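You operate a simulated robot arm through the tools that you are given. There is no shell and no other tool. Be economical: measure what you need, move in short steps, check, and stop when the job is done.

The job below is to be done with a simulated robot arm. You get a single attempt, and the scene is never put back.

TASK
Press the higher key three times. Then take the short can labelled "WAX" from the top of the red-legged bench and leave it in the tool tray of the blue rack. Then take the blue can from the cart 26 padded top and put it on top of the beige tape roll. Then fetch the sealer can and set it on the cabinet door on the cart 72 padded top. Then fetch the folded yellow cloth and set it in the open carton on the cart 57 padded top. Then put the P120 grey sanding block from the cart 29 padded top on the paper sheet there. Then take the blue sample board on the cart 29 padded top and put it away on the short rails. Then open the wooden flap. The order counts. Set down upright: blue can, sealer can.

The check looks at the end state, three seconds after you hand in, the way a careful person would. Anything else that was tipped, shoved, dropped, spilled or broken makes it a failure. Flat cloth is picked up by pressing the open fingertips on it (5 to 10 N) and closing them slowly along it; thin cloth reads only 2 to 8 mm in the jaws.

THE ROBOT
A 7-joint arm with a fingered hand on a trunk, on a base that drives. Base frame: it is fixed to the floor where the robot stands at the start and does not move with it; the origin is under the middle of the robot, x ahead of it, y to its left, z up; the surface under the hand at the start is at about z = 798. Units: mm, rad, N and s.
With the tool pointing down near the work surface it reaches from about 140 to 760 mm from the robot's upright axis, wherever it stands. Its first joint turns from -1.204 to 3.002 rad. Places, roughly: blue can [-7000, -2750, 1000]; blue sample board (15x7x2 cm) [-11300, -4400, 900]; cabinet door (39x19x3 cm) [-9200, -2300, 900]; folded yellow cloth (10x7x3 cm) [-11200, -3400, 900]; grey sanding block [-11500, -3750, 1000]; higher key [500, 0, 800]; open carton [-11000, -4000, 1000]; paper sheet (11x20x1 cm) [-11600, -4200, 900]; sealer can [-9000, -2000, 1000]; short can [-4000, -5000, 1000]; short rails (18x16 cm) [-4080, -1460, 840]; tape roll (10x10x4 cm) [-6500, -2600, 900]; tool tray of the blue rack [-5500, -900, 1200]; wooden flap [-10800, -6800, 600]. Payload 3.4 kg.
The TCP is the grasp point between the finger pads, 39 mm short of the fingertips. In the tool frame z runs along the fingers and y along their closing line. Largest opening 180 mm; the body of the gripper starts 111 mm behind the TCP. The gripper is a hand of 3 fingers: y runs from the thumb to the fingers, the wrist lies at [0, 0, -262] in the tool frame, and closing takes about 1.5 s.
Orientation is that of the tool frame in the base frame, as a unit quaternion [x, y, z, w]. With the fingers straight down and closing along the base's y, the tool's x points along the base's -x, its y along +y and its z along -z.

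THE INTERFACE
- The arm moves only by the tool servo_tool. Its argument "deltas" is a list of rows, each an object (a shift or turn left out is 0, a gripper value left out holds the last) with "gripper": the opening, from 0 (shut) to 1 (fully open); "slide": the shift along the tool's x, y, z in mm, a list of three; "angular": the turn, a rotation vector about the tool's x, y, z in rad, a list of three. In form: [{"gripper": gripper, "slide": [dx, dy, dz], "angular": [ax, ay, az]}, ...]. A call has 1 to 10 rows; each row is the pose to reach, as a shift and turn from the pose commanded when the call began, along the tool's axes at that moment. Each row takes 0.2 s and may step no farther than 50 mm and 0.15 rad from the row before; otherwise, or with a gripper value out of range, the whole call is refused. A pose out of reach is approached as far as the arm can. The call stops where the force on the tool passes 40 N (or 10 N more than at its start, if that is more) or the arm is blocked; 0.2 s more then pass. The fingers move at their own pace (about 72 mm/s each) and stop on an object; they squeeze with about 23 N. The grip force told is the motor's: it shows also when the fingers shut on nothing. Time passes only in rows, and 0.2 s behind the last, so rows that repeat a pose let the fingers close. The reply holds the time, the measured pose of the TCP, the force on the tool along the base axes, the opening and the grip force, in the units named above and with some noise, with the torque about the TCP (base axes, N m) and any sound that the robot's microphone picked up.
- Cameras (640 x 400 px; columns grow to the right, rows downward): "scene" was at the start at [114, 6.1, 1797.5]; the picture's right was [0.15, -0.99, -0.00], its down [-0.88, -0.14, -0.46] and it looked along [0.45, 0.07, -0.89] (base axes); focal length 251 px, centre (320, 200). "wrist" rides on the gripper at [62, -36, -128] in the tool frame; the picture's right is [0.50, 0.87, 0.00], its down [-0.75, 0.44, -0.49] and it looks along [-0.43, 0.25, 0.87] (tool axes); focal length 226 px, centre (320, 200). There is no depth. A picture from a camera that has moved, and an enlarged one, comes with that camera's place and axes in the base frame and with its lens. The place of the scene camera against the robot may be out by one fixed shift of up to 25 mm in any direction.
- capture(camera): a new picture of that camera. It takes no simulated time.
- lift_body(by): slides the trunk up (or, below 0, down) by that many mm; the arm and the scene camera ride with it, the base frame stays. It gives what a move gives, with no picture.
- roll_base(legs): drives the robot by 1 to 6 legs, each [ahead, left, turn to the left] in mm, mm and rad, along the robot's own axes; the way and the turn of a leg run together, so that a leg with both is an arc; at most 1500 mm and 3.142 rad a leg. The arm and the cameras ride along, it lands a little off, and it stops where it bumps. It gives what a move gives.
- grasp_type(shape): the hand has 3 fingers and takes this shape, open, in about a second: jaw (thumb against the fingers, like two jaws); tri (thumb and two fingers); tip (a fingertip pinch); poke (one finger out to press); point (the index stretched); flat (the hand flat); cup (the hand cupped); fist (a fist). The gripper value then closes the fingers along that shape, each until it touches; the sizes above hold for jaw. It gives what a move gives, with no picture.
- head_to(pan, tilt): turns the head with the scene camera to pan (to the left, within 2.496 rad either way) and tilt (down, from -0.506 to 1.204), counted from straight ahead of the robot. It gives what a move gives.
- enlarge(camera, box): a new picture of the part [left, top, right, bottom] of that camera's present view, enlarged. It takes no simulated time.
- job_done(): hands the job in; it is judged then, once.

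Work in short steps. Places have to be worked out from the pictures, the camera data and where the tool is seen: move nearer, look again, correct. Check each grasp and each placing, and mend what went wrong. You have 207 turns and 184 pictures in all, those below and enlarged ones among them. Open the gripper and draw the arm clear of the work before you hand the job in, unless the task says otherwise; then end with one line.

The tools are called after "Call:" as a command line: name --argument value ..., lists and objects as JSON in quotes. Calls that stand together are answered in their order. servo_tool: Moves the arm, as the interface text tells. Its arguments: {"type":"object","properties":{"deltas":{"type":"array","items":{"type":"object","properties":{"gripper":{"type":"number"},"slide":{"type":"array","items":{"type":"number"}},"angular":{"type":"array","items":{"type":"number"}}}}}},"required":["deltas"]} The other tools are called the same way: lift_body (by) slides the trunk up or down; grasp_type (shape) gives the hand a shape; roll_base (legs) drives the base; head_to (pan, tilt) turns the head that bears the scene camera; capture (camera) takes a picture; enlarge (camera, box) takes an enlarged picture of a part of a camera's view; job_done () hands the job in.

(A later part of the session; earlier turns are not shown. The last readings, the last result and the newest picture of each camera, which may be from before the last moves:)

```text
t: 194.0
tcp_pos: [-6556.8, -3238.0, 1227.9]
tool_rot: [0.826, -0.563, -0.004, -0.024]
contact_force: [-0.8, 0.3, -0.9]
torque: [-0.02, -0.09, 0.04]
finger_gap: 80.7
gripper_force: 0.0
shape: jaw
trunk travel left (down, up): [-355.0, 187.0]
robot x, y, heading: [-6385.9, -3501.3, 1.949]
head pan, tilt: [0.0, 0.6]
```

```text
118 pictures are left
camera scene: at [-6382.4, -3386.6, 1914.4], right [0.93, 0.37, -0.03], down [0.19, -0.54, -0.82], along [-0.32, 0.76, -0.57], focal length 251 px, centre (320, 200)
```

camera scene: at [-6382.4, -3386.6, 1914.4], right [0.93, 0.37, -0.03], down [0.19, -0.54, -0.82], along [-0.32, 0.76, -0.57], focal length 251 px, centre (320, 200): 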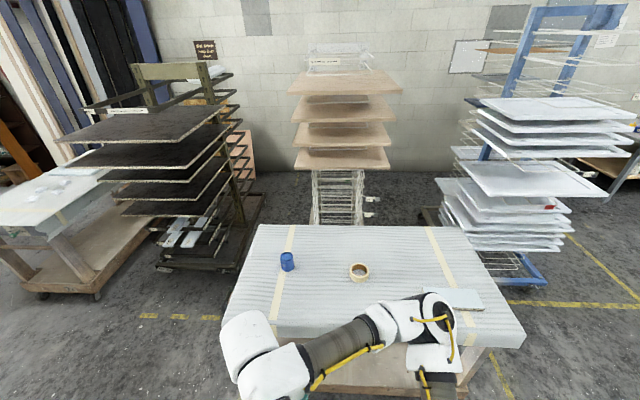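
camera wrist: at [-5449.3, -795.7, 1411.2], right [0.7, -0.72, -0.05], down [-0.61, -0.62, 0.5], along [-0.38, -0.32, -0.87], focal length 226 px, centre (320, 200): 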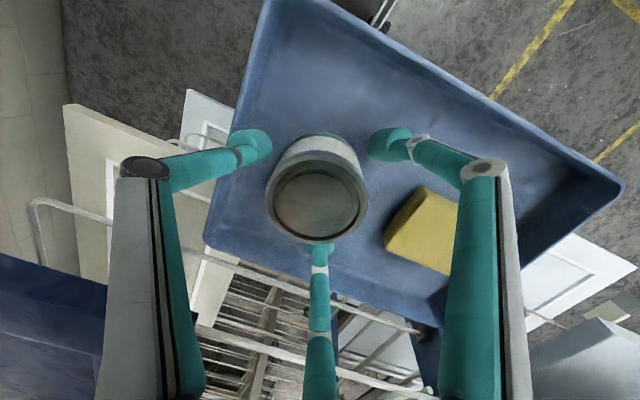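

Blue can ≈(-6892,-2648), tape ≈(-6530,-2565), surface z≈880. Drive ahead 320.

Call:
roll_base --legs '[[320, 0, 0]]'

Call:
capture --camera "wrist"

Call:
capture --camera "scene"

```text
t: 196.1
tcp_pos: [-6703.4, -2950.2, 1226.8]
tool_rot: [0.827, -0.562, 0.002, -0.03]
contact_force: [-0.1, 0.1, -0.2]
torque: [0.05, -0.01, -0.01]
finger_gap: 80.9
gripper_force: 0.1
shape: jaw
trunk travel left (down, up): [-355.0, 187.0]
robot x, y, heading: [-6512.0, -3200.2, 1.95]
head pan, tilt: [0.0, 0.6]
```

```text
117 pictures are left
camera wrist: at [-6651.4, -3001.0, 1354.6], right [-0.62, -0.78, -0.06], down [-0.7, 0.52, 0.49], along [-0.35, 0.35, -0.87], focal length 226 px, centre (320, 200)
```

wrist: 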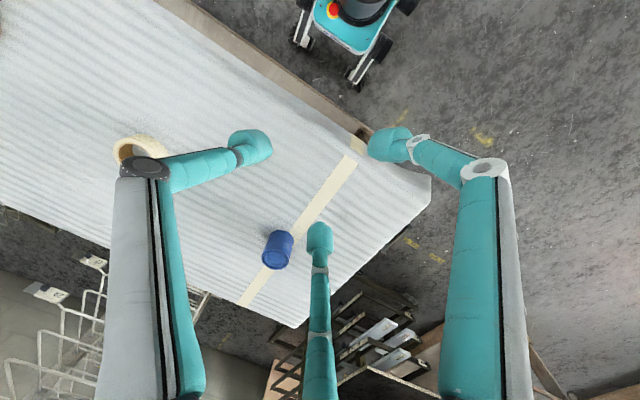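

```text
116 pictures are left
camera scene: at [-6594.6, -3125.4, 1915.7], right [0.93, 0.37, 0.02], down [0.23, -0.52, -0.82], along [-0.29, 0.77, -0.57], focal length 251 px, centre (320, 200)
```

scene: 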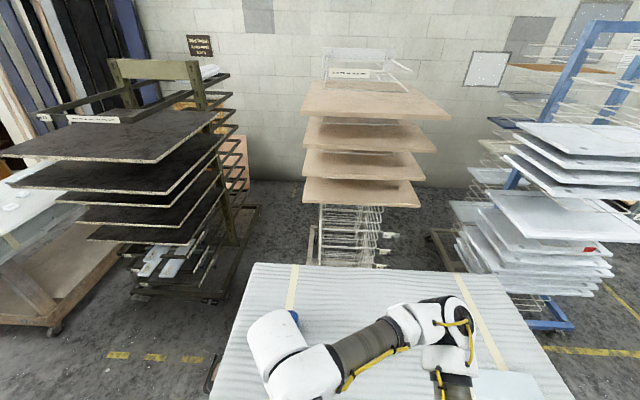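

Blue can seen at ≈(-6884,-2641). Move above it to z≈1110 with fingers opened.

Call:
servo_tool --deltas '[{"slide": [-40, 6, 10], "gripper": 0.75}, {"slide": [-80, 12, 20]}, {"slide": [-120, 18, 30]}, {"slide": [-160, 25, 45]}, {"slide": [-200, 31, 60]}, {"slide": [-240, 37, 75]}, {"slide": [-280, 43, 90]}, {"slide": [-320, 50, 105]}, {"slide": [-353, 56, 118]}]'

Call:
capture --camera "wrist"

```text
t: 198.3
tcp_pos: [-6881.9, -2646.7, 1121.6]
tool_rot: [0.826, -0.562, -0.001, -0.035]
contact_force: [-0.4, -0.9, 0.4]
torque: [0.2, -0.07, -0.01]
finger_gap: 134.5
gripper_force: 0.0
shape: jaw
trunk travel left (down, up): [-355.0, 187.0]
robot x, y, heading: [-6512.7, -3202.9, 1.951]
head pan, tilt: [0.0, 0.6]
stopped in row 9: the arm was blocked; the commanded pose is now the measured one
```

```text
115 pictures are left
camera wrist: at [-6829.3, -2697.7, 1249.6], right [-0.62, -0.78, -0.07], down [-0.7, 0.51, 0.5], along [-0.35, 0.36, -0.87], focal length 226 px, centre (320, 200)
```

wrist: 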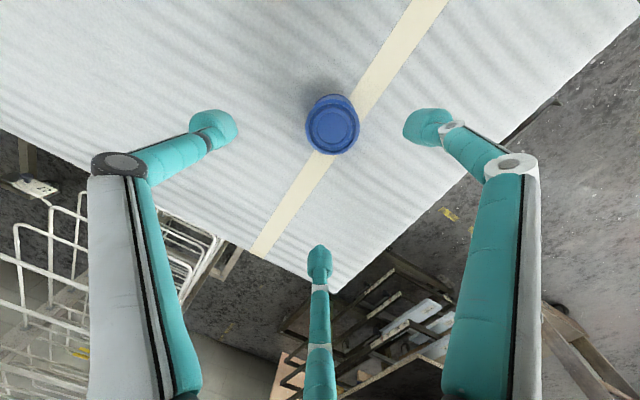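

The arm reports blocked in the last row; I look at the scene to see what touches.

Call:
capture --camera "scene"

```text
114 pictures are left
camera scene: at [-6566.2, -3116.0, 1916.4], right [0.93, 0.37, 0.01], down [0.21, -0.53, -0.82], along [-0.3, 0.77, -0.57], focal length 251 px, centre (320, 200)
```

scene: 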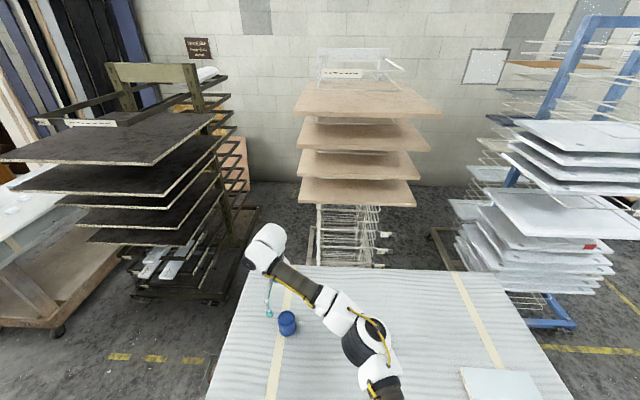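

Nothing is touching visibly and forces are nil. Can lid ≈(-6875,-2650,960). Continue lowering in stages.

Call:
servo_tool --deltas '[{"slide": [3, -3, 30]}, {"slide": [6, -5, 60]}, {"slide": [6, -5, 90]}, {"slide": [6, -5, 110]}]'

Call:
capture --camera "wrist"

```text
t: 199.5
tcp_pos: [-6831.4, -2628.2, 1018.1]
tool_rot: [0.825, -0.564, -0.011, -0.021]
contact_force: [0.9, 0.1, -0.8]
torque: [-0.07, 0.09, 0.02]
finger_gap: 134.8
gripper_force: 0.2
shape: jaw
trunk travel left (down, up): [-355.0, 187.0]
robot x, y, heading: [-6504.8, -3197.8, 1.943]
head pan, tilt: [0.0, 0.6]
stopped in row 4: the arm was blocked; the commanded pose is now the measured one
```

```text
113 pictures are left
camera wrist: at [-6776.3, -2677.8, 1143.7], right [-0.63, -0.78, -0.04], down [-0.68, 0.52, 0.51], along [-0.38, 0.35, -0.86], focal length 226 px, centre (320, 200)
```

wrist: 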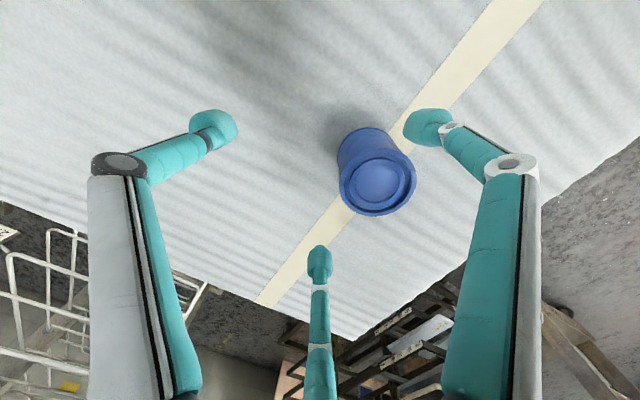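

The arm shifted sideways by 50 mm: something may be touching, maybe the elbow. Look at the scene.

Call:
head_to --pan 0.0 --tilt 1.0

Call:
capture --camera "scene"

Call:
capture --camera "wrist"

```text
t: 200.4
tcp_pos: [-6829.3, -2626.2, 1017.7]
tool_rot: [0.825, -0.564, -0.012, -0.02]
contact_force: [-0.1, 0.2, -0.6]
torque: [-0.08, 0.05, 0.01]
finger_gap: 134.9
gripper_force: 0.1
shape: jaw
trunk travel left (down, up): [-355.0, 187.0]
robot x, y, heading: [-6502.9, -3200.9, 1.949]
head pan, tilt: [0.0, 1.0]
```

```text
112 pictures are left
camera scene: at [-6522.7, -3116.7, 1884.2], right [0.93, 0.37, -0.01], down [0.3, -0.79, -0.54], along [-0.21, 0.5, -0.84], focal length 251 px, centre (320, 200)
```

scene: 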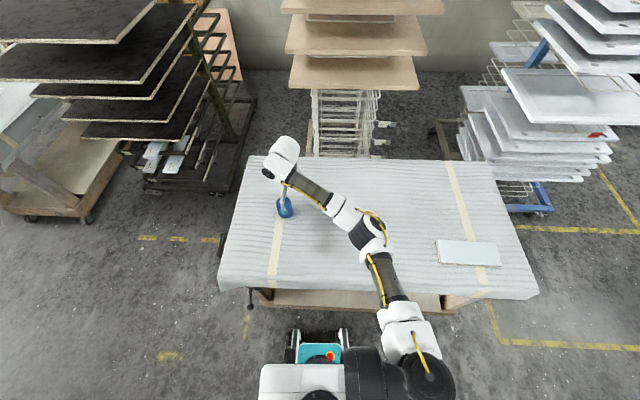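

```text
111 pictures are left
camera wrist: at [-6773.4, -2676.3, 1143.5], right [-0.63, -0.78, -0.04], down [-0.68, 0.52, 0.51], along [-0.38, 0.35, -0.86], focal length 226 px, centre (320, 200)
```

wrist: 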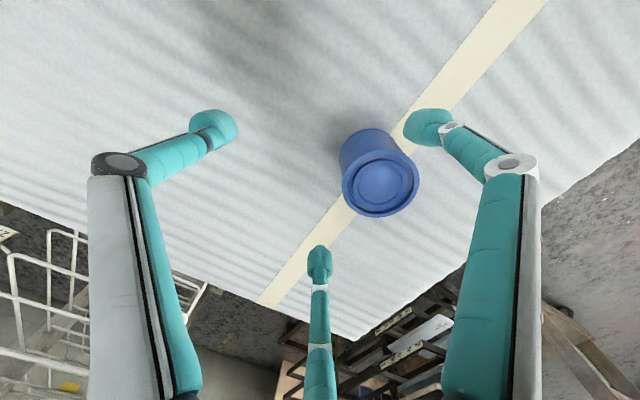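

The elbow looks ~1160 high, so it clears the tape; the block is probably a joint limit from reaching left. I rise and shift the robot left so the can is straight ahead, as with the WAX can.

Call:
servo_tool --deltas '[{"slide": [0, 0, -30]}, {"slide": [0, 0, -60]}, {"slide": [0, 0, -90]}]'

Call:
roll_base --legs '[[0, 180, 0]]'

Call:
capture --camera "wrist"

```text
t: 201.2
tcp_pos: [-6834.9, -2634.5, 1107.9]
tool_rot: [0.825, -0.564, -0.011, -0.022]
contact_force: [2.2, 1.1, 0.3]
torque: [-0.04, 0.09, 0.01]
finger_gap: 134.6
gripper_force: 0.0
shape: jaw
trunk travel left (down, up): [-355.0, 187.0]
robot x, y, heading: [-6505.0, -3200.9, 1.949]
head pan, tilt: [0.0, 1.0]
```

```text
t: 202.7
tcp_pos: [-7021.9, -2707.2, 1106.3]
tool_rot: [0.826, -0.563, -0.007, -0.026]
contact_force: [0.1, 1.2, -0.9]
torque: [0.02, 0.01, 0.03]
finger_gap: 135.0
gripper_force: 0.2
shape: jaw
trunk travel left (down, up): [-355.0, 187.0]
robot x, y, heading: [-6679.3, -3265.6, 1.948]
head pan, tilt: [0.0, 1.0]
```

```text
110 pictures are left
camera wrist: at [-6968.2, -2758.3, 1232.4], right [-0.62, -0.78, -0.05], down [-0.69, 0.52, 0.51], along [-0.37, 0.35, -0.86], focal length 226 px, centre (320, 200)
```

wrist: 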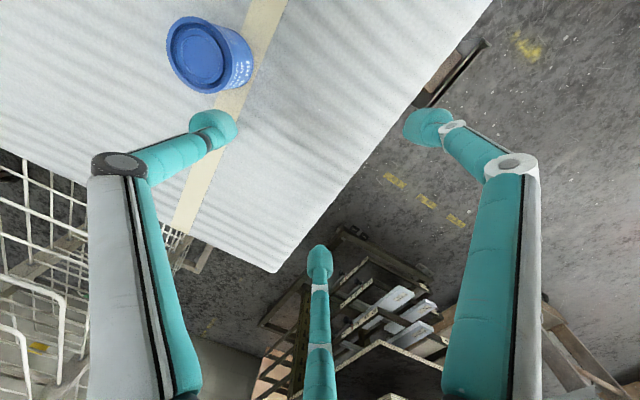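

Lid at (-6876,-2657). Slide over it.

Call:
servo_tool --deltas '[{"slide": [1, -40, 0]}, {"slide": [3, -80, 0]}, {"slide": [4, -120, 0]}, {"slide": [6, -154, 0]}, {"slide": [6, -154, 30]}, {"slide": [6, -154, 60]}]'

Call:
capture --camera "wrist"

```text
t: 204.1
tcp_pos: [-6873.8, -2654.6, 1054.1]
tool_rot: [0.827, -0.562, -0.009, -0.027]
contact_force: [0.2, -0.6, 0.1]
torque: [0.0, 0.02, -0.01]
finger_gap: 134.8
gripper_force: 0.0
shape: jaw
trunk travel left (down, up): [-355.0, 187.0]
robot x, y, heading: [-6679.5, -3267.1, 1.948]
head pan, tilt: [0.0, 1.0]
```

```text
109 pictures are left
camera wrist: at [-6818.2, -2706.0, 1179.6], right [-0.62, -0.78, -0.05], down [-0.69, 0.51, 0.51], along [-0.37, 0.35, -0.86], focal length 226 px, centre (320, 200)
```

wrist: 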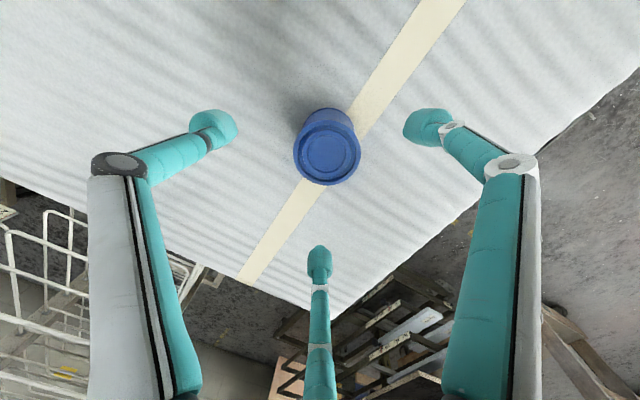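

Aligned, no block. Straighten the slight tool lean and lower to z≈935 around the can.

Call:
servo_tool --deltas '[{"slide": [0, 0, 20], "angular": [-0.034, 0.045, 0]}, {"slide": [2, 1, 50], "angular": [-0.034, 0.045, 0], "gripper": 0.7}, {"slide": [4, 3, 80], "angular": [-0.034, 0.045, 0]}, {"slide": [5, 4, 100], "angular": [-0.034, 0.045, 0]}, {"slide": [5, 4, 115], "angular": [-0.034, 0.045, 0]}]'

Call:
capture --camera "wrist"

```text
t: 205.3
tcp_pos: [-6873.7, -2656.1, 937.5]
tool_rot: [0.827, -0.563, 0.0, 0.001]
contact_force: [0.1, 0.3, -0.5]
torque: [0.0, 0.01, 0.01]
finger_gap: 126.5
gripper_force: 0.0
shape: jaw
trunk travel left (down, up): [-355.0, 187.0]
robot x, y, heading: [-6675.0, -3270.4, 1.948]
head pan, tilt: [0.0, 1.0]
```

```text
108 pictures are left
camera wrist: at [-6816.4, -2699.5, 1065.3], right [-0.62, -0.78, 0.0], down [-0.68, 0.54, 0.49], along [-0.38, 0.31, -0.87], focal length 226 px, centre (320, 200)
```

wrist: 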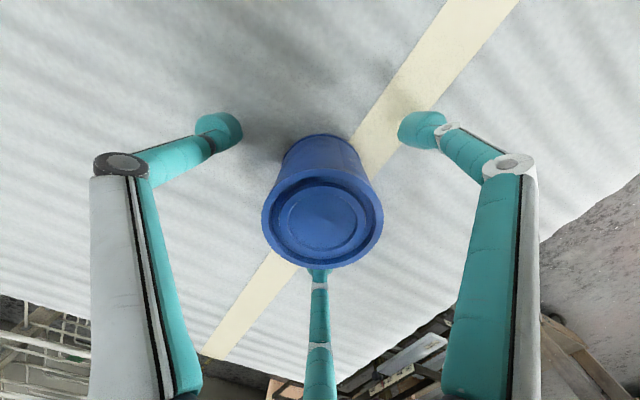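

Centred. Close the fingers.

Call:
servo_tool --deltas '[{"slide": [0, 0, 3], "gripper": 0.5}, {"slide": [0, 0, 3], "gripper": 0.42}, {"slide": [0, 0, 3], "gripper": 0.35}, {"slide": [0, 0, 3], "gripper": 0.2}, {"slide": [0, 0, 3], "gripper": 0.0}, {"slide": [0, 0, 3], "gripper": 0.0}, {"slide": [0, 0, 3], "gripper": 0.0}]'

Call:
servo_tool --deltas '[{"slide": [0, 0, -15]}, {"slide": [0, 0, -40]}, {"slide": [0, 0, -80]}, {"slide": [0, 0, -120]}]'

Call:
capture --camera "wrist"

Call:
capture --camera "scene"

```text
t: 206.9
tcp_pos: [-6873.0, -2656.5, 934.5]
tool_rot: [0.827, -0.563, 0.001, -0.001]
contact_force: [-0.4, -0.6, 0.5]
torque: [0.01, -0.01, 0.0]
finger_gap: 59.8
gripper_force: 23.2
shape: jaw
trunk travel left (down, up): [-355.0, 187.0]
robot x, y, heading: [-6676.9, -3265.5, 1.947]
head pan, tilt: [0.0, 1.0]
```

```text
t: 207.9
tcp_pos: [-6872.0, -2655.9, 1054.1]
tool_rot: [0.826, -0.563, 0.001, 0.0]
contact_force: [-1.2, -0.4, -2.7]
torque: [0.02, -0.01, 0.01]
finger_gap: 59.3
gripper_force: 22.5
shape: jaw
trunk travel left (down, up): [-355.0, 187.0]
robot x, y, heading: [-6682.4, -3268.1, 1.944]
head pan, tilt: [0.0, 1.0]
```

```text
107 pictures are left
camera wrist: at [-6816.2, -2699.4, 1183.3], right [-0.62, -0.78, 0.0], down [-0.68, 0.54, 0.49], along [-0.38, 0.31, -0.87], focal length 226 px, centre (320, 200)
```

wrist: 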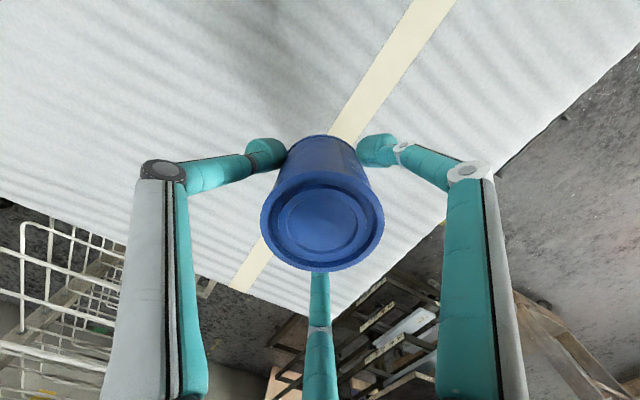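

```text
106 pictures are left
camera scene: at [-6712.0, -3192.7, 1884.4], right [0.93, 0.37, 0.0], down [0.31, -0.78, -0.54], along [-0.2, 0.5, -0.84], focal length 251 px, centre (320, 200)
```

scene: 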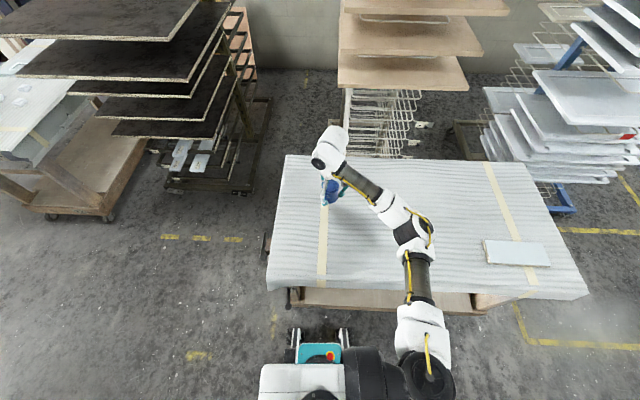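

Blue can held. Shift the robot right 370 so the tape roll comes ahead, then look.

Call:
servo_tool --deltas '[{"slide": [15, 0, -30]}, {"slide": [40, 0, -50]}]'

Call:
roll_base --legs '[[0, -370, 0]]'

Call:
capture --camera "wrist"

Call:
capture --camera "scene"

```text
t: 208.5
tcp_pos: [-6856.7, -2693.8, 1104.2]
tool_rot: [0.827, -0.562, 0.0, 0.001]
contact_force: [-0.1, 0.3, -2.6]
torque: [-0.01, 0.02, -0.02]
finger_gap: 59.4
gripper_force: 23.2
shape: jaw
trunk travel left (down, up): [-355.0, 187.0]
robot x, y, heading: [-6678.5, -3266.5, 1.948]
head pan, tilt: [0.0, 1.0]
```

```text
t: 210.9
tcp_pos: [-6511.9, -2555.6, 1103.9]
tool_rot: [0.827, -0.562, 0.0, -0.001]
contact_force: [0.4, -0.1, -2.8]
torque: [-0.01, 0.04, -0.01]
finger_gap: 59.2
gripper_force: 22.9
shape: jaw
trunk travel left (down, up): [-355.0, 187.0]
robot x, y, heading: [-6335.6, -3129.5, 1.952]
head pan, tilt: [0.0, 1.0]
```

```text
105 pictures are left
camera wrist: at [-6456.1, -2598.5, 1232.8], right [-0.62, -0.78, 0.0], down [-0.68, 0.54, 0.49], along [-0.38, 0.31, -0.87], focal length 226 px, centre (320, 200)
```

wrist: 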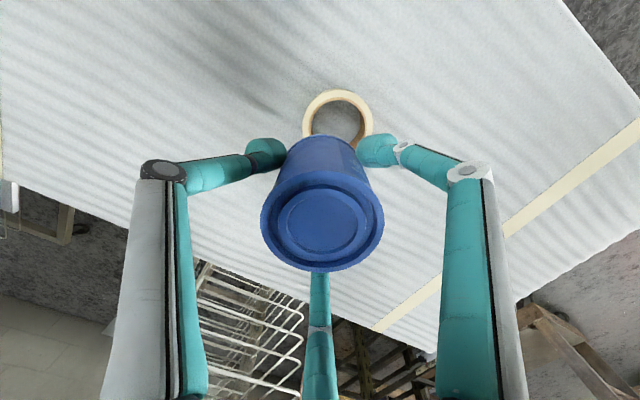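

```text
104 pictures are left
camera scene: at [-6369.8, -3055.2, 1884.3], right [0.93, 0.37, 0.0], down [0.31, -0.78, -0.54], along [-0.2, 0.5, -0.84], focal length 251 px, centre (320, 200)
```

scene: 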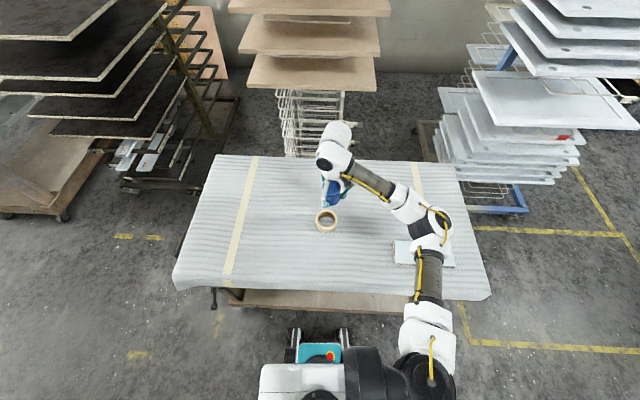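

Tape centre ≈(-6513,-2581). Shift 25 mm toward me and lower to just above it.

Call:
servo_tool --deltas '[{"slide": [12, 5, 20]}, {"slide": [23, 10, 50]}, {"slide": [23, 10, 80]}, {"slide": [23, 10, 105]}]'

Call:
capture --camera "wrist"

Call:
enlarge --camera "scene" --box '[270, 150, 390, 260]'

```text
t: 211.9
tcp_pos: [-6507.3, -2579.7, 999.0]
tool_rot: [0.827, -0.562, -0.003, -0.001]
contact_force: [0.0, -0.2, -2.5]
torque: [-0.04, 0.04, 0.04]
finger_gap: 59.5
gripper_force: 23.1
shape: jaw
trunk travel left (down, up): [-355.0, 187.0]
robot x, y, heading: [-6331.9, -3127.8, 1.952]
head pan, tilt: [0.0, 1.0]
```

```text
103 pictures are left
camera wrist: at [-6450.1, -2623.5, 1127.6], right [-0.62, -0.78, 0.0], down [-0.68, 0.54, 0.5], along [-0.39, 0.31, -0.87], focal length 226 px, centre (320, 200)
```

wrist: 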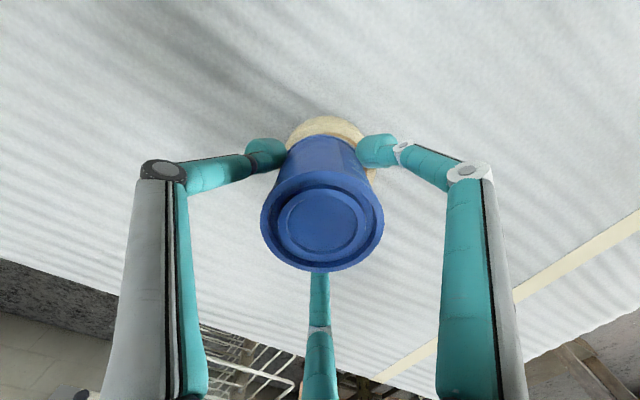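

```text
3.64 times, centred on (330, 205) of scene
camera zoom: at [-6360.6, -3051.2, 1884.2], right [0.93, 0.37, -0.01], down [0.31, -0.78, -0.54], along [-0.2, 0.5, -0.84], focal length 914 px, centre (284, 182)
```

zoom: 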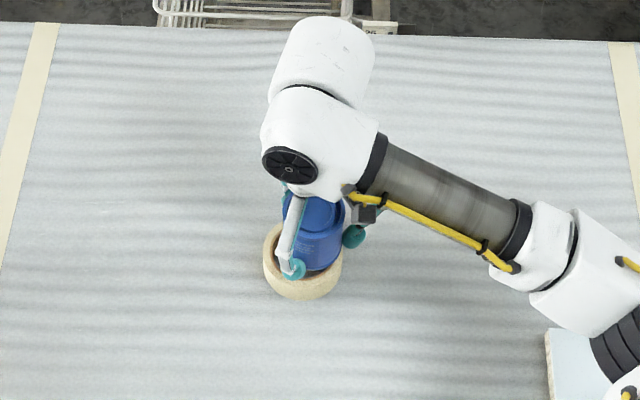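

From both views the can should move ~12 mm left. Shift and lower to contact.

Call:
servo_tool --deltas '[{"slide": [-2, 6, 0]}, {"slide": [-4, 12, 3]}, {"slide": [-4, 12, 10]}, {"slide": [-4, 12, 14]}]'

Call:
capture --camera "wrist"

Call:
enlarge --camera "scene" --box '[270, 150, 390, 260]'

```text
t: 212.9
tcp_pos: [-6523.0, -2582.1, 986.9]
tool_rot: [0.827, -0.562, -0.002, -0.001]
contact_force: [-0.5, 0.3, -1.9]
torque: [0.02, -0.01, -0.01]
finger_gap: 59.6
gripper_force: 23.2
shape: jaw
trunk travel left (down, up): [-355.0, 187.0]
robot x, y, heading: [-6333.6, -3127.9, 1.95]
head pan, tilt: [0.0, 1.0]
```

```text
101 pictures are left
camera wrist: at [-6465.6, -2626.0, 1114.7], right [-0.62, -0.78, 0.0], down [-0.68, 0.54, 0.49], along [-0.39, 0.31, -0.87], focal length 226 px, centre (320, 200)
```

wrist: 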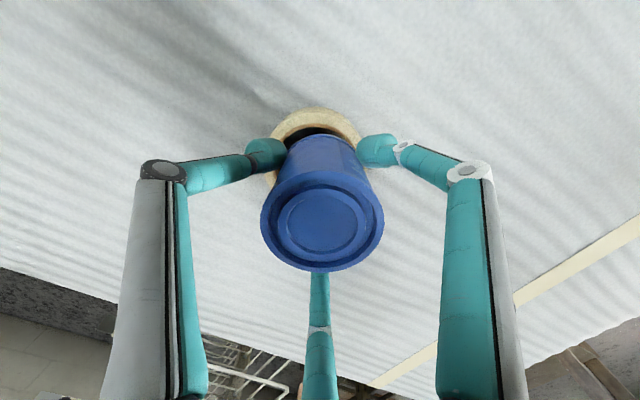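

```text
3.64 times, centred on (330, 205) of scene
camera zoom: at [-6361.7, -3052.0, 1884.3], right [0.93, 0.37, 0.0], down [0.31, -0.78, -0.54], along [-0.2, 0.5, -0.84], focal length 914 px, centre (284, 182)
```

zoom: 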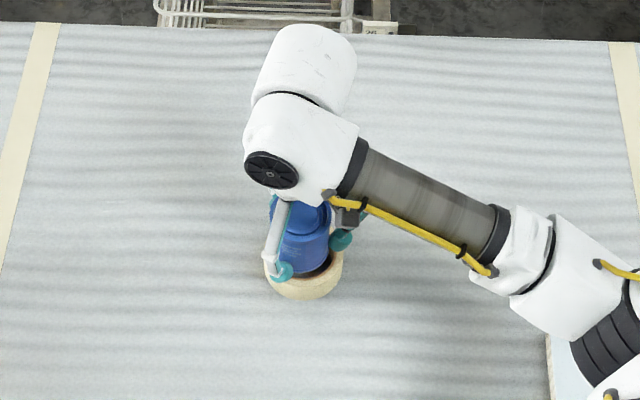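

Before letting go I must check the hole in the roll against the can's base. Raise 110 mm and enlarge the view of the roll.

Call:
servo_tool --deltas '[{"slide": [0, 0, -40]}, {"slide": [0, 0, -80]}, {"slide": [-25, 0, -115]}, {"slide": [-60, 0, -140]}]'

Call:
enlarge --camera "wrist" --box '[240, 50, 420, 170]'

Call:
enlarge --camera "scene" --box '[270, 150, 390, 260]'

```text
t: 213.9
tcp_pos: [-6547.7, -2527.7, 1127.1]
tool_rot: [0.828, -0.561, 0.0, -0.001]
contact_force: [-0.2, 0.1, -2.9]
torque: [-0.02, -0.03, -0.04]
finger_gap: 59.4
gripper_force: 23.6
shape: jaw
trunk travel left (down, up): [-355.0, 187.0]
robot x, y, heading: [-6331.2, -3126.0, 1.955]
head pan, tilt: [0.0, 1.0]
```

```text
3.33 times, centred on (330, 110) of wrist
camera zoom: at [-6490.9, -2571.4, 1255.2], right [-0.62, -0.78, 0.0], down [-0.68, 0.54, 0.49], along [-0.38, 0.31, -0.87], focal length 754 px, centre (287, 500)
```

zoom: 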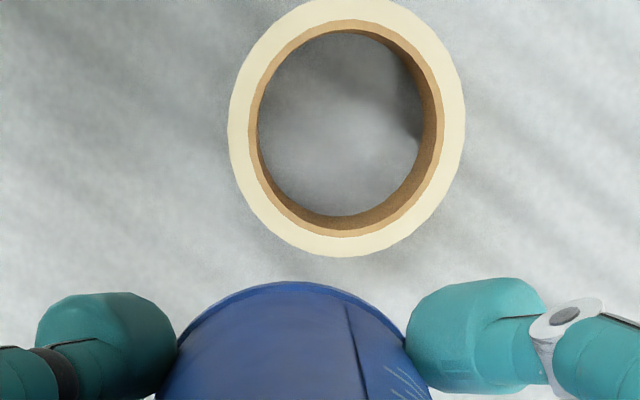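

```text
3.64 times, centred on (330, 205) of scene
camera zoom: at [-6367.5, -3053.0, 1884.2], right [0.93, 0.37, 0.0], down [0.31, -0.78, -0.54], along [-0.2, 0.5, -0.84], focal length 914 px, centre (284, 182)
```

zoom: 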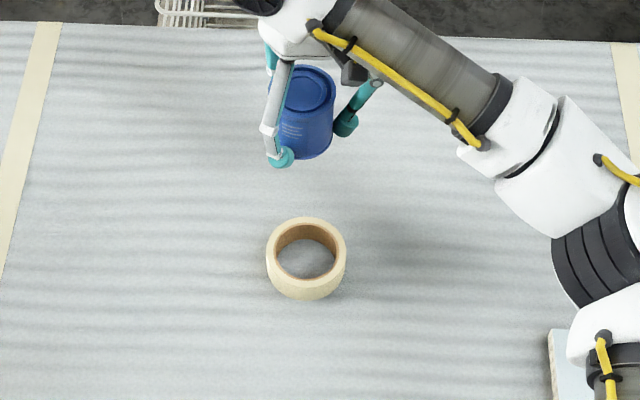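

The hole (~72 mm) is wider than the can (~64), so centred it would drop in. I'll set it ~25 mm off-centre so it rests stably on the ring's near side. Move there, still above.

Call:
servo_tool --deltas '[{"slide": [28, -4, 30]}, {"slide": [56, -8, 65]}, {"slide": [84, -11, 95]}, {"slide": [84, -11, 125]}, {"slide": [84, -11, 137]}]'

Call:
enlarge --camera "wrist" --box '[220, 70, 420, 210]'

Call:
enlarge --camera "scene" --box '[270, 170, 380, 250]'

```text
t: 215.1
tcp_pos: [-6505.2, -2601.6, 990.6]
tool_rot: [0.827, -0.563, -0.001, -0.002]
contact_force: [0.0, -0.3, -2.7]
torque: [0.0, 0.03, -0.05]
finger_gap: 59.1
gripper_force: 23.0
shape: jaw
trunk travel left (down, up): [-355.0, 187.0]
robot x, y, heading: [-6332.9, -3132.2, 1.954]
head pan, tilt: [0.0, 1.0]
```

```text
2.86 times, centred on (320, 140) of wrist
camera zoom: at [-6448.8, -2645.8, 1118.1], right [-0.62, -0.78, 0.0], down [-0.68, 0.54, 0.49], along [-0.39, 0.31, -0.87], focal length 646 px, centre (320, 371)
```

zoom: 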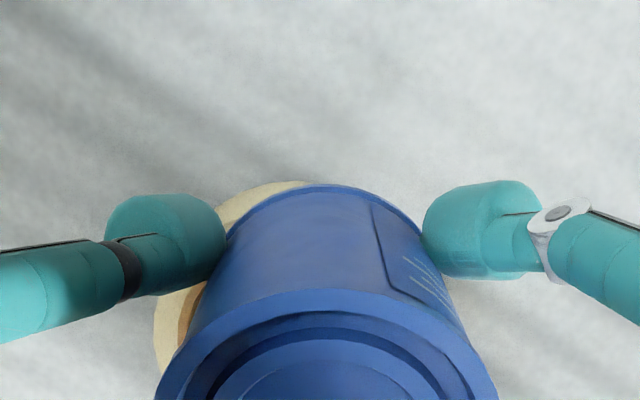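

```text
5.00 times, centred on (325, 210) of scene
camera zoom: at [-6365.2, -3054.2, 1884.3], right [0.93, 0.37, 0.0], down [0.31, -0.78, -0.54], along [-0.2, 0.5, -0.84], focal length 1256 px, centre (295, 150)
```

zoom: 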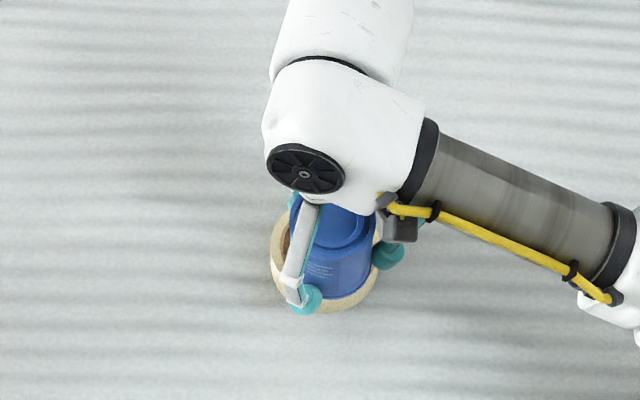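

Offset looks right (~24 mm). Lower gently until it touches.

Call:
servo_tool --deltas '[{"slide": [0, 0, 5]}, {"slide": [0, 0, 9]}, {"slide": [0, 0, 12]}]'

```text
t: 215.9
tcp_pos: [-6505.0, -2601.4, 978.7]
tool_rot: [0.827, -0.562, 0.0, -0.002]
contact_force: [1.0, 0.2, -3.3]
torque: [0.01, -0.02, -0.02]
finger_gap: 59.3
gripper_force: 22.8
shape: jaw
trunk travel left (down, up): [-355.0, 187.0]
robot x, y, heading: [-6335.4, -3128.2, 1.947]
head pan, tilt: [0.0, 1.0]
```

Call:
servo_tool --deltas '[{"slide": [0, 0, 2]}, {"slide": [0, 0, 4]}]'

```text
t: 216.5
tcp_pos: [-6504.2, -2602.1, 973.8]
tool_rot: [0.827, -0.562, -0.001, -0.001]
contact_force: [-0.2, 0.2, -2.2]
torque: [-0.03, -0.01, -0.01]
finger_gap: 59.3
gripper_force: 23.0
shape: jaw
trunk travel left (down, up): [-355.0, 187.0]
robot x, y, heading: [-6330.6, -3130.5, 1.951]
head pan, tilt: [0.0, 1.0]
```

No contact yet; go on down in 2 mm steps.

Call:
servo_tool --deltas '[{"slide": [0, 0, 2]}, {"slide": [0, 0, 4]}]'

```text
t: 217.1
tcp_pos: [-6505.2, -2600.9, 971.2]
tool_rot: [0.828, -0.561, -0.002, -0.001]
contact_force: [-0.5, 0.3, -0.4]
torque: [-0.04, -0.06, -0.01]
finger_gap: 59.1
gripper_force: 23.0
shape: jaw
trunk travel left (down, up): [-355.0, 187.0]
robot x, y, heading: [-6333.7, -3127.9, 1.951]
head pan, tilt: [0.0, 1.0]
```

The weight is coming off (−0.4 N): touching. One more 2 mm, then view.

Call:
servo_tool --deltas '[{"slide": [0, 0, 2]}, {"slide": [0, 0, 2]}]'

Call:
enlarge --camera "wrist" --box '[220, 70, 420, 210]'

Call:
enlarge --camera "scene" --box '[300, 190, 360, 240]'

```text
t: 217.7
tcp_pos: [-6504.8, -2602.0, 970.0]
tool_rot: [0.827, -0.562, -0.002, -0.001]
contact_force: [0.7, 1.2, 9.4]
torque: [0.04, -0.05, 0.02]
finger_gap: 59.6
gripper_force: 22.8
shape: jaw
trunk travel left (down, up): [-355.0, 187.0]
robot x, y, heading: [-6334.3, -3128.4, 1.95]
head pan, tilt: [0.0, 1.0]
```

```text
2.86 times, centred on (320, 140) of wrist
camera zoom: at [-6448.4, -2645.6, 1097.6], right [-0.62, -0.78, 0.0], down [-0.68, 0.54, 0.5], along [-0.39, 0.31, -0.87], focal length 646 px, centre (320, 371)
```

zoom: 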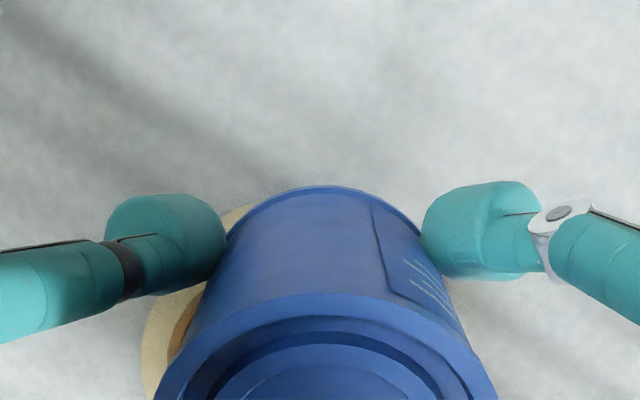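

```text
8.00 times, centred on (330, 215) of scene
camera zoom: at [-6364.3, -3056.4, 1884.6], right [0.93, 0.37, 0.0], down [0.31, -0.78, -0.54], along [-0.2, 0.5, -0.84], focal length 2010 px, centre (240, 80)
```

zoom: 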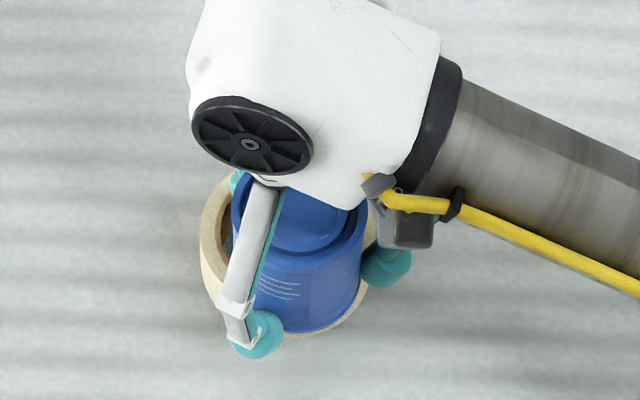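

It rests on the ring (contact 12 N at z=970). Relax 1 mm and open the fingers slowly.

Call:
servo_tool --deltas '[{"slide": [0, 0, -1.5]}, {"slide": [0, 0, -1.5], "gripper": 0.36}, {"slide": [0, 0, -1.5], "gripper": 0.4}, {"slide": [0, 0, -1.5], "gripper": 0.44}]'

Call:
capture --camera "wrist"

Call:
enlarge --camera "scene" --box '[300, 190, 360, 240]'

```text
t: 218.7
tcp_pos: [-6504.9, -2601.4, 969.8]
tool_rot: [0.827, -0.562, 0.0, -0.001]
contact_force: [1.4, -0.1, -0.2]
torque: [0.03, 0.0, 0.0]
finger_gap: 78.7
gripper_force: 0.1
shape: jaw
trunk travel left (down, up): [-355.0, 187.0]
robot x, y, heading: [-6333.2, -3130.6, 1.954]
head pan, tilt: [0.0, 1.0]
```

```text
93 pictures are left
camera wrist: at [-6448.1, -2645.2, 1097.4], right [-0.62, -0.78, 0.0], down [-0.68, 0.54, 0.49], along [-0.39, 0.31, -0.87], focal length 226 px, centre (320, 200)
```

wrist: 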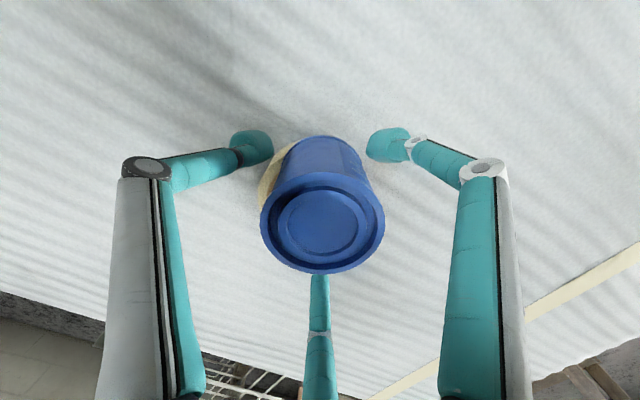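

```text
8.00 times, centred on (330, 215) of scene
camera zoom: at [-6364.7, -3054.5, 1884.3], right [0.93, 0.37, 0.0], down [0.31, -0.78, -0.54], along [-0.2, 0.5, -0.84], focal length 2010 px, centre (240, 80)
```

zoom: 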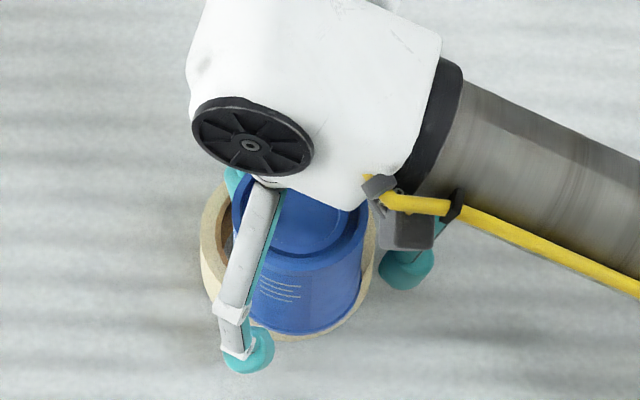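

The can stays put. Open a bit more and rise straight up, then inspect.

Call:
servo_tool --deltas '[{"slide": [0, 0, -3], "gripper": 0.6}, {"slide": [0, 0, -20]}, {"slide": [0, 0, -55]}, {"slide": [0, 0, -95]}, {"slide": [0, 0, -135]}, {"slide": [-30, 0, -165]}, {"slide": [-75, 0, -175]}]'

Call:
enlarge --camera "wrist" --box '[240, 20, 420, 200]'

Call:
enlarge --camera "scene" --box '[290, 170, 380, 250]'

```text
t: 220.3
tcp_pos: [-6534.3, -2530.9, 1144.0]
tool_rot: [0.827, -0.562, 0.0, -0.001]
contact_force: [-0.6, -0.5, 0.3]
torque: [0.03, 0.03, -0.02]
finger_gap: 107.7
gripper_force: 0.0
shape: jaw
trunk travel left (down, up): [-355.0, 187.0]
robot x, y, heading: [-6328.7, -3130.3, 1.951]
head pan, tilt: [0.0, 1.0]
```

```text
2.22 times, centred on (330, 110) of wrist
camera zoom: at [-6478.3, -2574.2, 1272.3], right [-0.62, -0.78, 0.0], down [-0.68, 0.54, 0.49], along [-0.38, 0.31, -0.87], focal length 502 px, centre (298, 400)
```

zoom: 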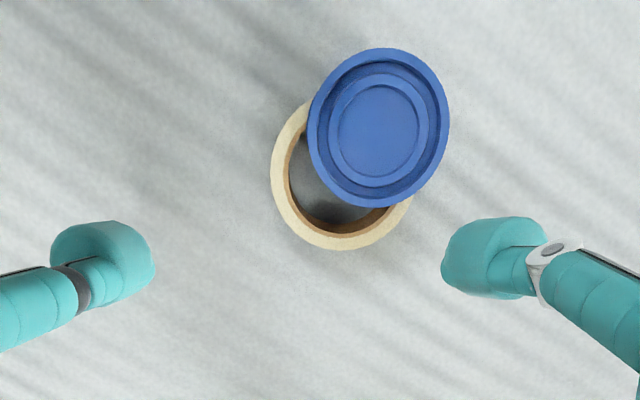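

```text
5.00 times, centred on (335, 210) of scene
camera zoom: at [-6368.4, -3052.7, 1884.2], right [0.93, 0.37, 0.0], down [0.31, -0.78, -0.54], along [-0.2, 0.5, -0.84], focal length 1256 px, centre (245, 150)
```

zoom: 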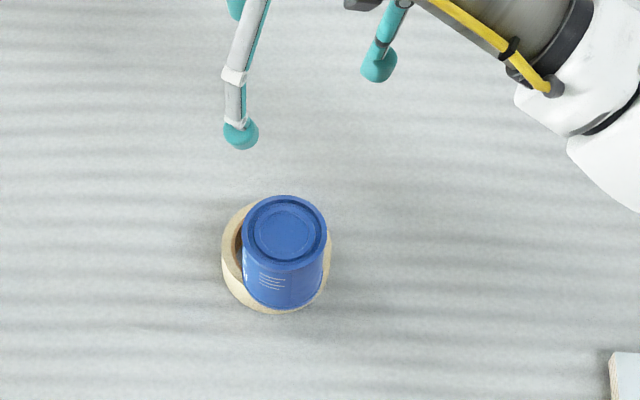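

The blue can stands upright on the roll. Next: sealer can near (-9000,-2000). Draw the arm in, back off and drive left along the aisle.

Call:
servo_tool --deltas '[{"slide": [0, 0, -30]}, {"slide": [45, 0, -45]}, {"slide": [90, 0, -45]}, {"slide": [135, 0, -45]}, {"slide": [180, 0, -45]}, {"slide": [225, 0, -45]}, {"slide": [270, 0, -45]}]'

Call:
roll_base --legs '[[-300, 0, 0], [0, 1000, 0], [0, 900, 0]]'

Call:
head_to --pan 0.0 --tilt 0.5

Call:
capture --camera "scene"

```text
t: 221.9
tcp_pos: [-6433.3, -2785.9, 1190.4]
tool_rot: [0.827, -0.562, -0.002, -0.002]
contact_force: [0.1, -0.4, 1.1]
torque: [0.0, -0.01, -0.03]
finger_gap: 107.6
gripper_force: 0.1
shape: jaw
trunk travel left (down, up): [-355.0, 187.0]
robot x, y, heading: [-6334.7, -3126.2, 1.955]
head pan, tilt: [0.0, 1.0]
```

```text
t: 233.0
tcp_pos: [-8066.6, -3754.8, 1189.7]
tool_rot: [0.825, -0.564, -0.004, 0.002]
contact_force: [0.7, 0.4, 0.1]
torque: [-0.03, -0.04, -0.02]
finger_gap: 107.5
gripper_force: 0.0
shape: jaw
trunk travel left (down, up): [-355.0, 187.0]
robot x, y, heading: [-7974.1, -4103.3, 1.941]
head pan, tilt: [0.0, 1.0]
```

```text
t: 233.9
tcp_pos: [-8082.0, -3764.2, 1191.7]
tool_rot: [0.826, -0.563, 0.001, -0.005]
contact_force: [-0.3, 0.2, -0.6]
torque: [-0.03, 0.0, -0.02]
finger_gap: 107.4
gripper_force: 0.1
shape: jaw
trunk travel left (down, up): [-355.0, 187.0]
robot x, y, heading: [-7979.0, -4104.5, 1.944]
head pan, tilt: [0.0, 0.499]
```

```text
89 pictures are left
camera scene: at [-8008.7, -4008.2, 1925.3], right [0.93, 0.37, -0.01], down [0.17, -0.45, -0.88], along [-0.33, 0.81, -0.48], focal length 251 px, centre (320, 200)
```

scene: 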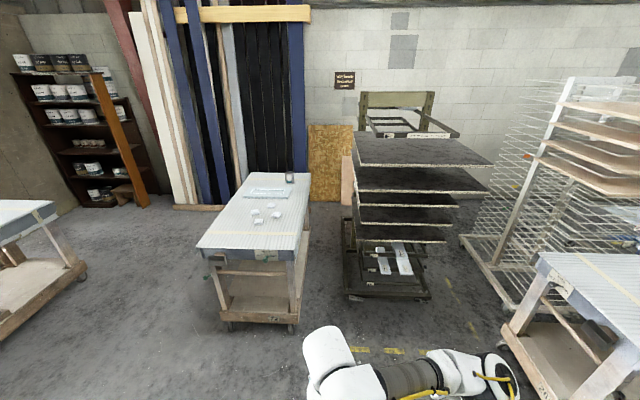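

A cart with a panel, small white items and a dark can at its far corner is ahead-left. Enlarge it.

Call:
enlarge --camera "scene" --box '[190, 160, 320, 270]'

Call:
enlarge --camera "scene" --box '[0, 40, 150, 220]'

```text
3.64 times, centred on (255, 215) of scene
camera zoom: at [-8008.7, -4008.2, 1925.3], right [0.93, 0.37, -0.01], down [0.17, -0.45, -0.88], along [-0.33, 0.81, -0.48], focal length 914 px, centre (556, 146)
```

zoom: 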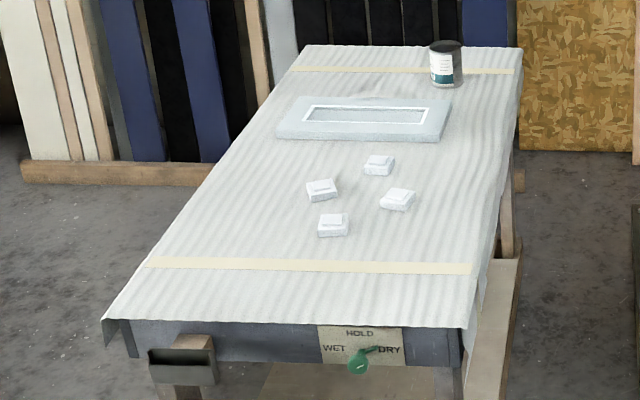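

```text
2.22 times, centred on (75, 130) of scene
camera zoom: at [-8008.7, -4008.2, 1925.3], right [0.93, 0.37, -0.01], down [0.17, -0.45, -0.88], along [-0.33, 0.81, -0.48], focal length 558 px, centre (864, 356)
```

zoom: 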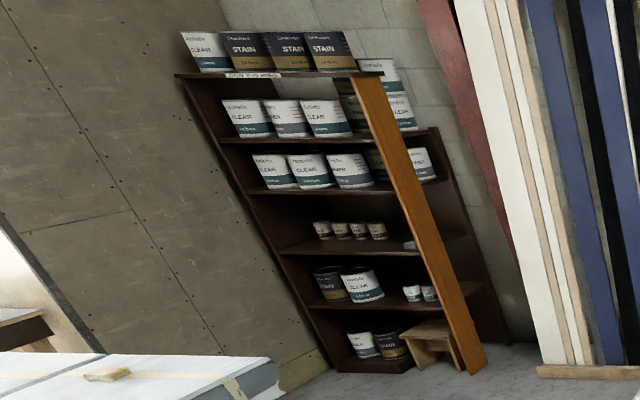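

The dark-lidded can on the far right of cart 72 is likely the sealer (≈(-9122,-2051)); the door ≈(-9210,-2301). The right side is blocked by a rack, so I go round to the left side of the cart and face it.

Call:
roll_base --legs '[[0, 1200, 0], [1150, 0, 0], [1080, 0, 0], [0, 0, -1.57]]'

Call:
head_to --pan 0.0 --tilt 0.7

Call:
capture --camera "scene"

```text
t: 254.4
tcp_pos: [-9549.4, -2370.8, 1191.3]
tool_rot: [-0.18, 0.984, -0.001, 0.002]
contact_force: [0.5, -0.6, -0.3]
torque: [0.02, 0.02, 0.01]
finger_gap: 107.7
gripper_force: 0.1
shape: jaw
trunk travel left (down, up): [-355.0, 187.0]
robot x, y, heading: [-9896.7, -2472.0, 0.373]
head pan, tilt: [0.0, 0.499]
```

```text
t: 255.1
tcp_pos: [-9551.8, -2368.2, 1191.0]
tool_rot: [-0.181, 0.983, -0.002, 0.004]
contact_force: [0.8, -0.2, 0.2]
torque: [0.04, 0.01, 0.02]
finger_gap: 107.7
gripper_force: 0.1
shape: jaw
trunk travel left (down, up): [-355.0, 187.0]
robot x, y, heading: [-9890.5, -2472.1, 0.367]
head pan, tilt: [0.0, 0.7]
```

```text
86 pictures are left
camera scene: at [-9817.4, -2441.9, 1907.8], right [0.36, -0.93, 0.0], down [-0.6, -0.23, -0.76], along [0.71, 0.28, -0.65], focal length 251 px, centre (320, 200)
```

scene: 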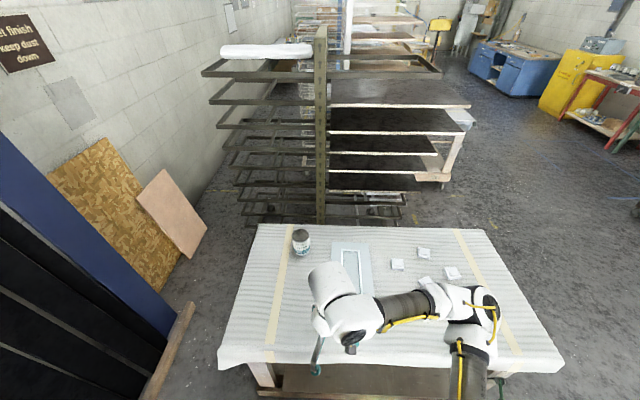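

Sealer ≈(-9122,-2064), 865 ahead, 110 left. Shift left 110 and ahead 150 (wheels go under the overhang).

Call:
roll_base --legs '[[0, 115, 0], [150, 0, 0]]'

Call:
capture --camera "wrist"

Call:
capture --camera "scene"

```text
t: 257.3
tcp_pos: [-9448.1, -2216.7, 1189.1]
tool_rot: [-0.179, 0.984, 0.0, 0.002]
contact_force: [1.3, 0.4, 0.2]
torque: [0.0, 0.05, -0.01]
finger_gap: 107.4
gripper_force: 0.0
shape: jaw
trunk travel left (down, up): [-355.0, 187.0]
robot x, y, heading: [-9796.7, -2310.8, 0.369]
head pan, tilt: [0.0, 0.7]
```

```text
85 pictures are left
camera wrist: at [-9495.5, -2269.2, 1316.6], right [-0.77, 0.63, 0.0], down [0.55, 0.67, 0.49], along [0.32, 0.38, -0.87], focal length 226 px, centre (320, 200)
```

wrist: 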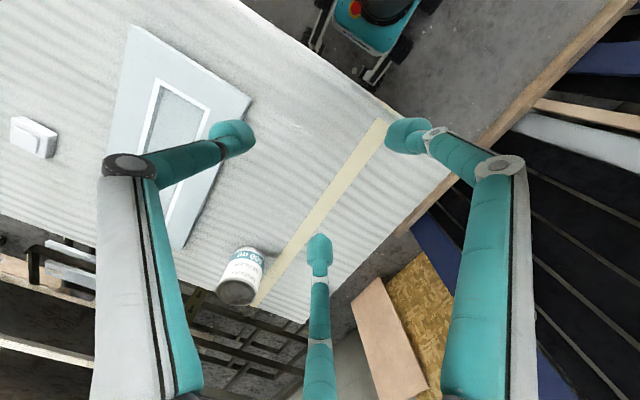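

```text
84 pictures are left
camera scene: at [-9699.7, -2320.9, 1906.1], right [0.36, -0.93, -0.03], down [-0.61, -0.22, -0.76], along [0.7, 0.29, -0.65], focal length 251 px, centre (320, 200)
```

scene: 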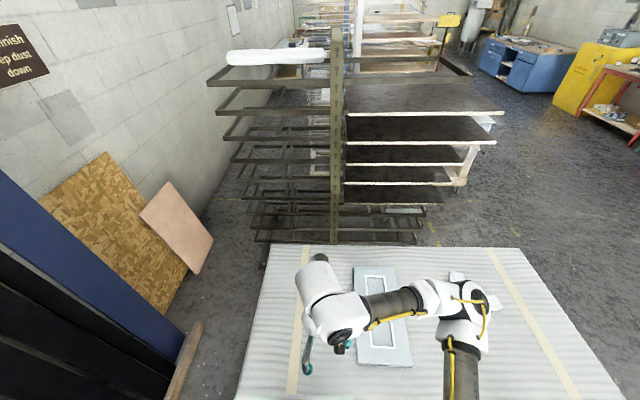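

Sealer ≈(-9078,-2060), lid z≈970, that's 760 ahead — at the limit. Check front clearance looking down.

Call:
head_to --pan 0.0 --tilt 1.2

Call:
capture --camera "scene"

```text
t: 258.2
tcp_pos: [-9473.6, -2169.3, 1192.0]
tool_rot: [-0.179, 0.984, -0.021, 0.009]
contact_force: [-0.7, -0.8, -0.5]
torque: [-0.02, -0.03, 0.02]
finger_gap: 108.1
gripper_force: 0.1
shape: jaw
trunk travel left (down, up): [-355.0, 187.0]
robot x, y, heading: [-9799.8, -2306.2, 0.369]
head pan, tilt: [0.0, 1.201]
```

```text
83 pictures are left
camera scene: at [-9747.6, -2291.9, 1871.7], right [0.36, -0.93, -0.01], down [-0.87, -0.33, -0.36], along [0.34, 0.13, -0.93], focal length 251 px, centre (320, 200)
```

scene: 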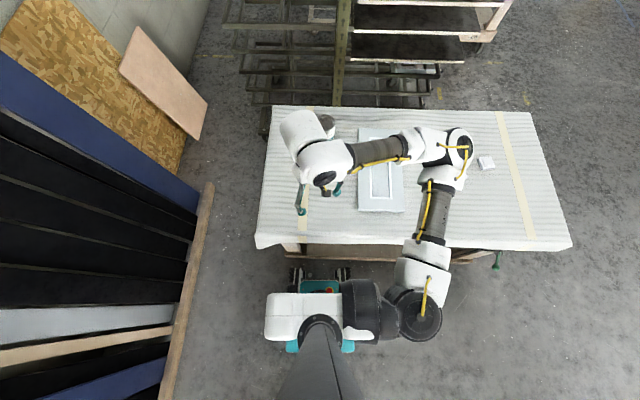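

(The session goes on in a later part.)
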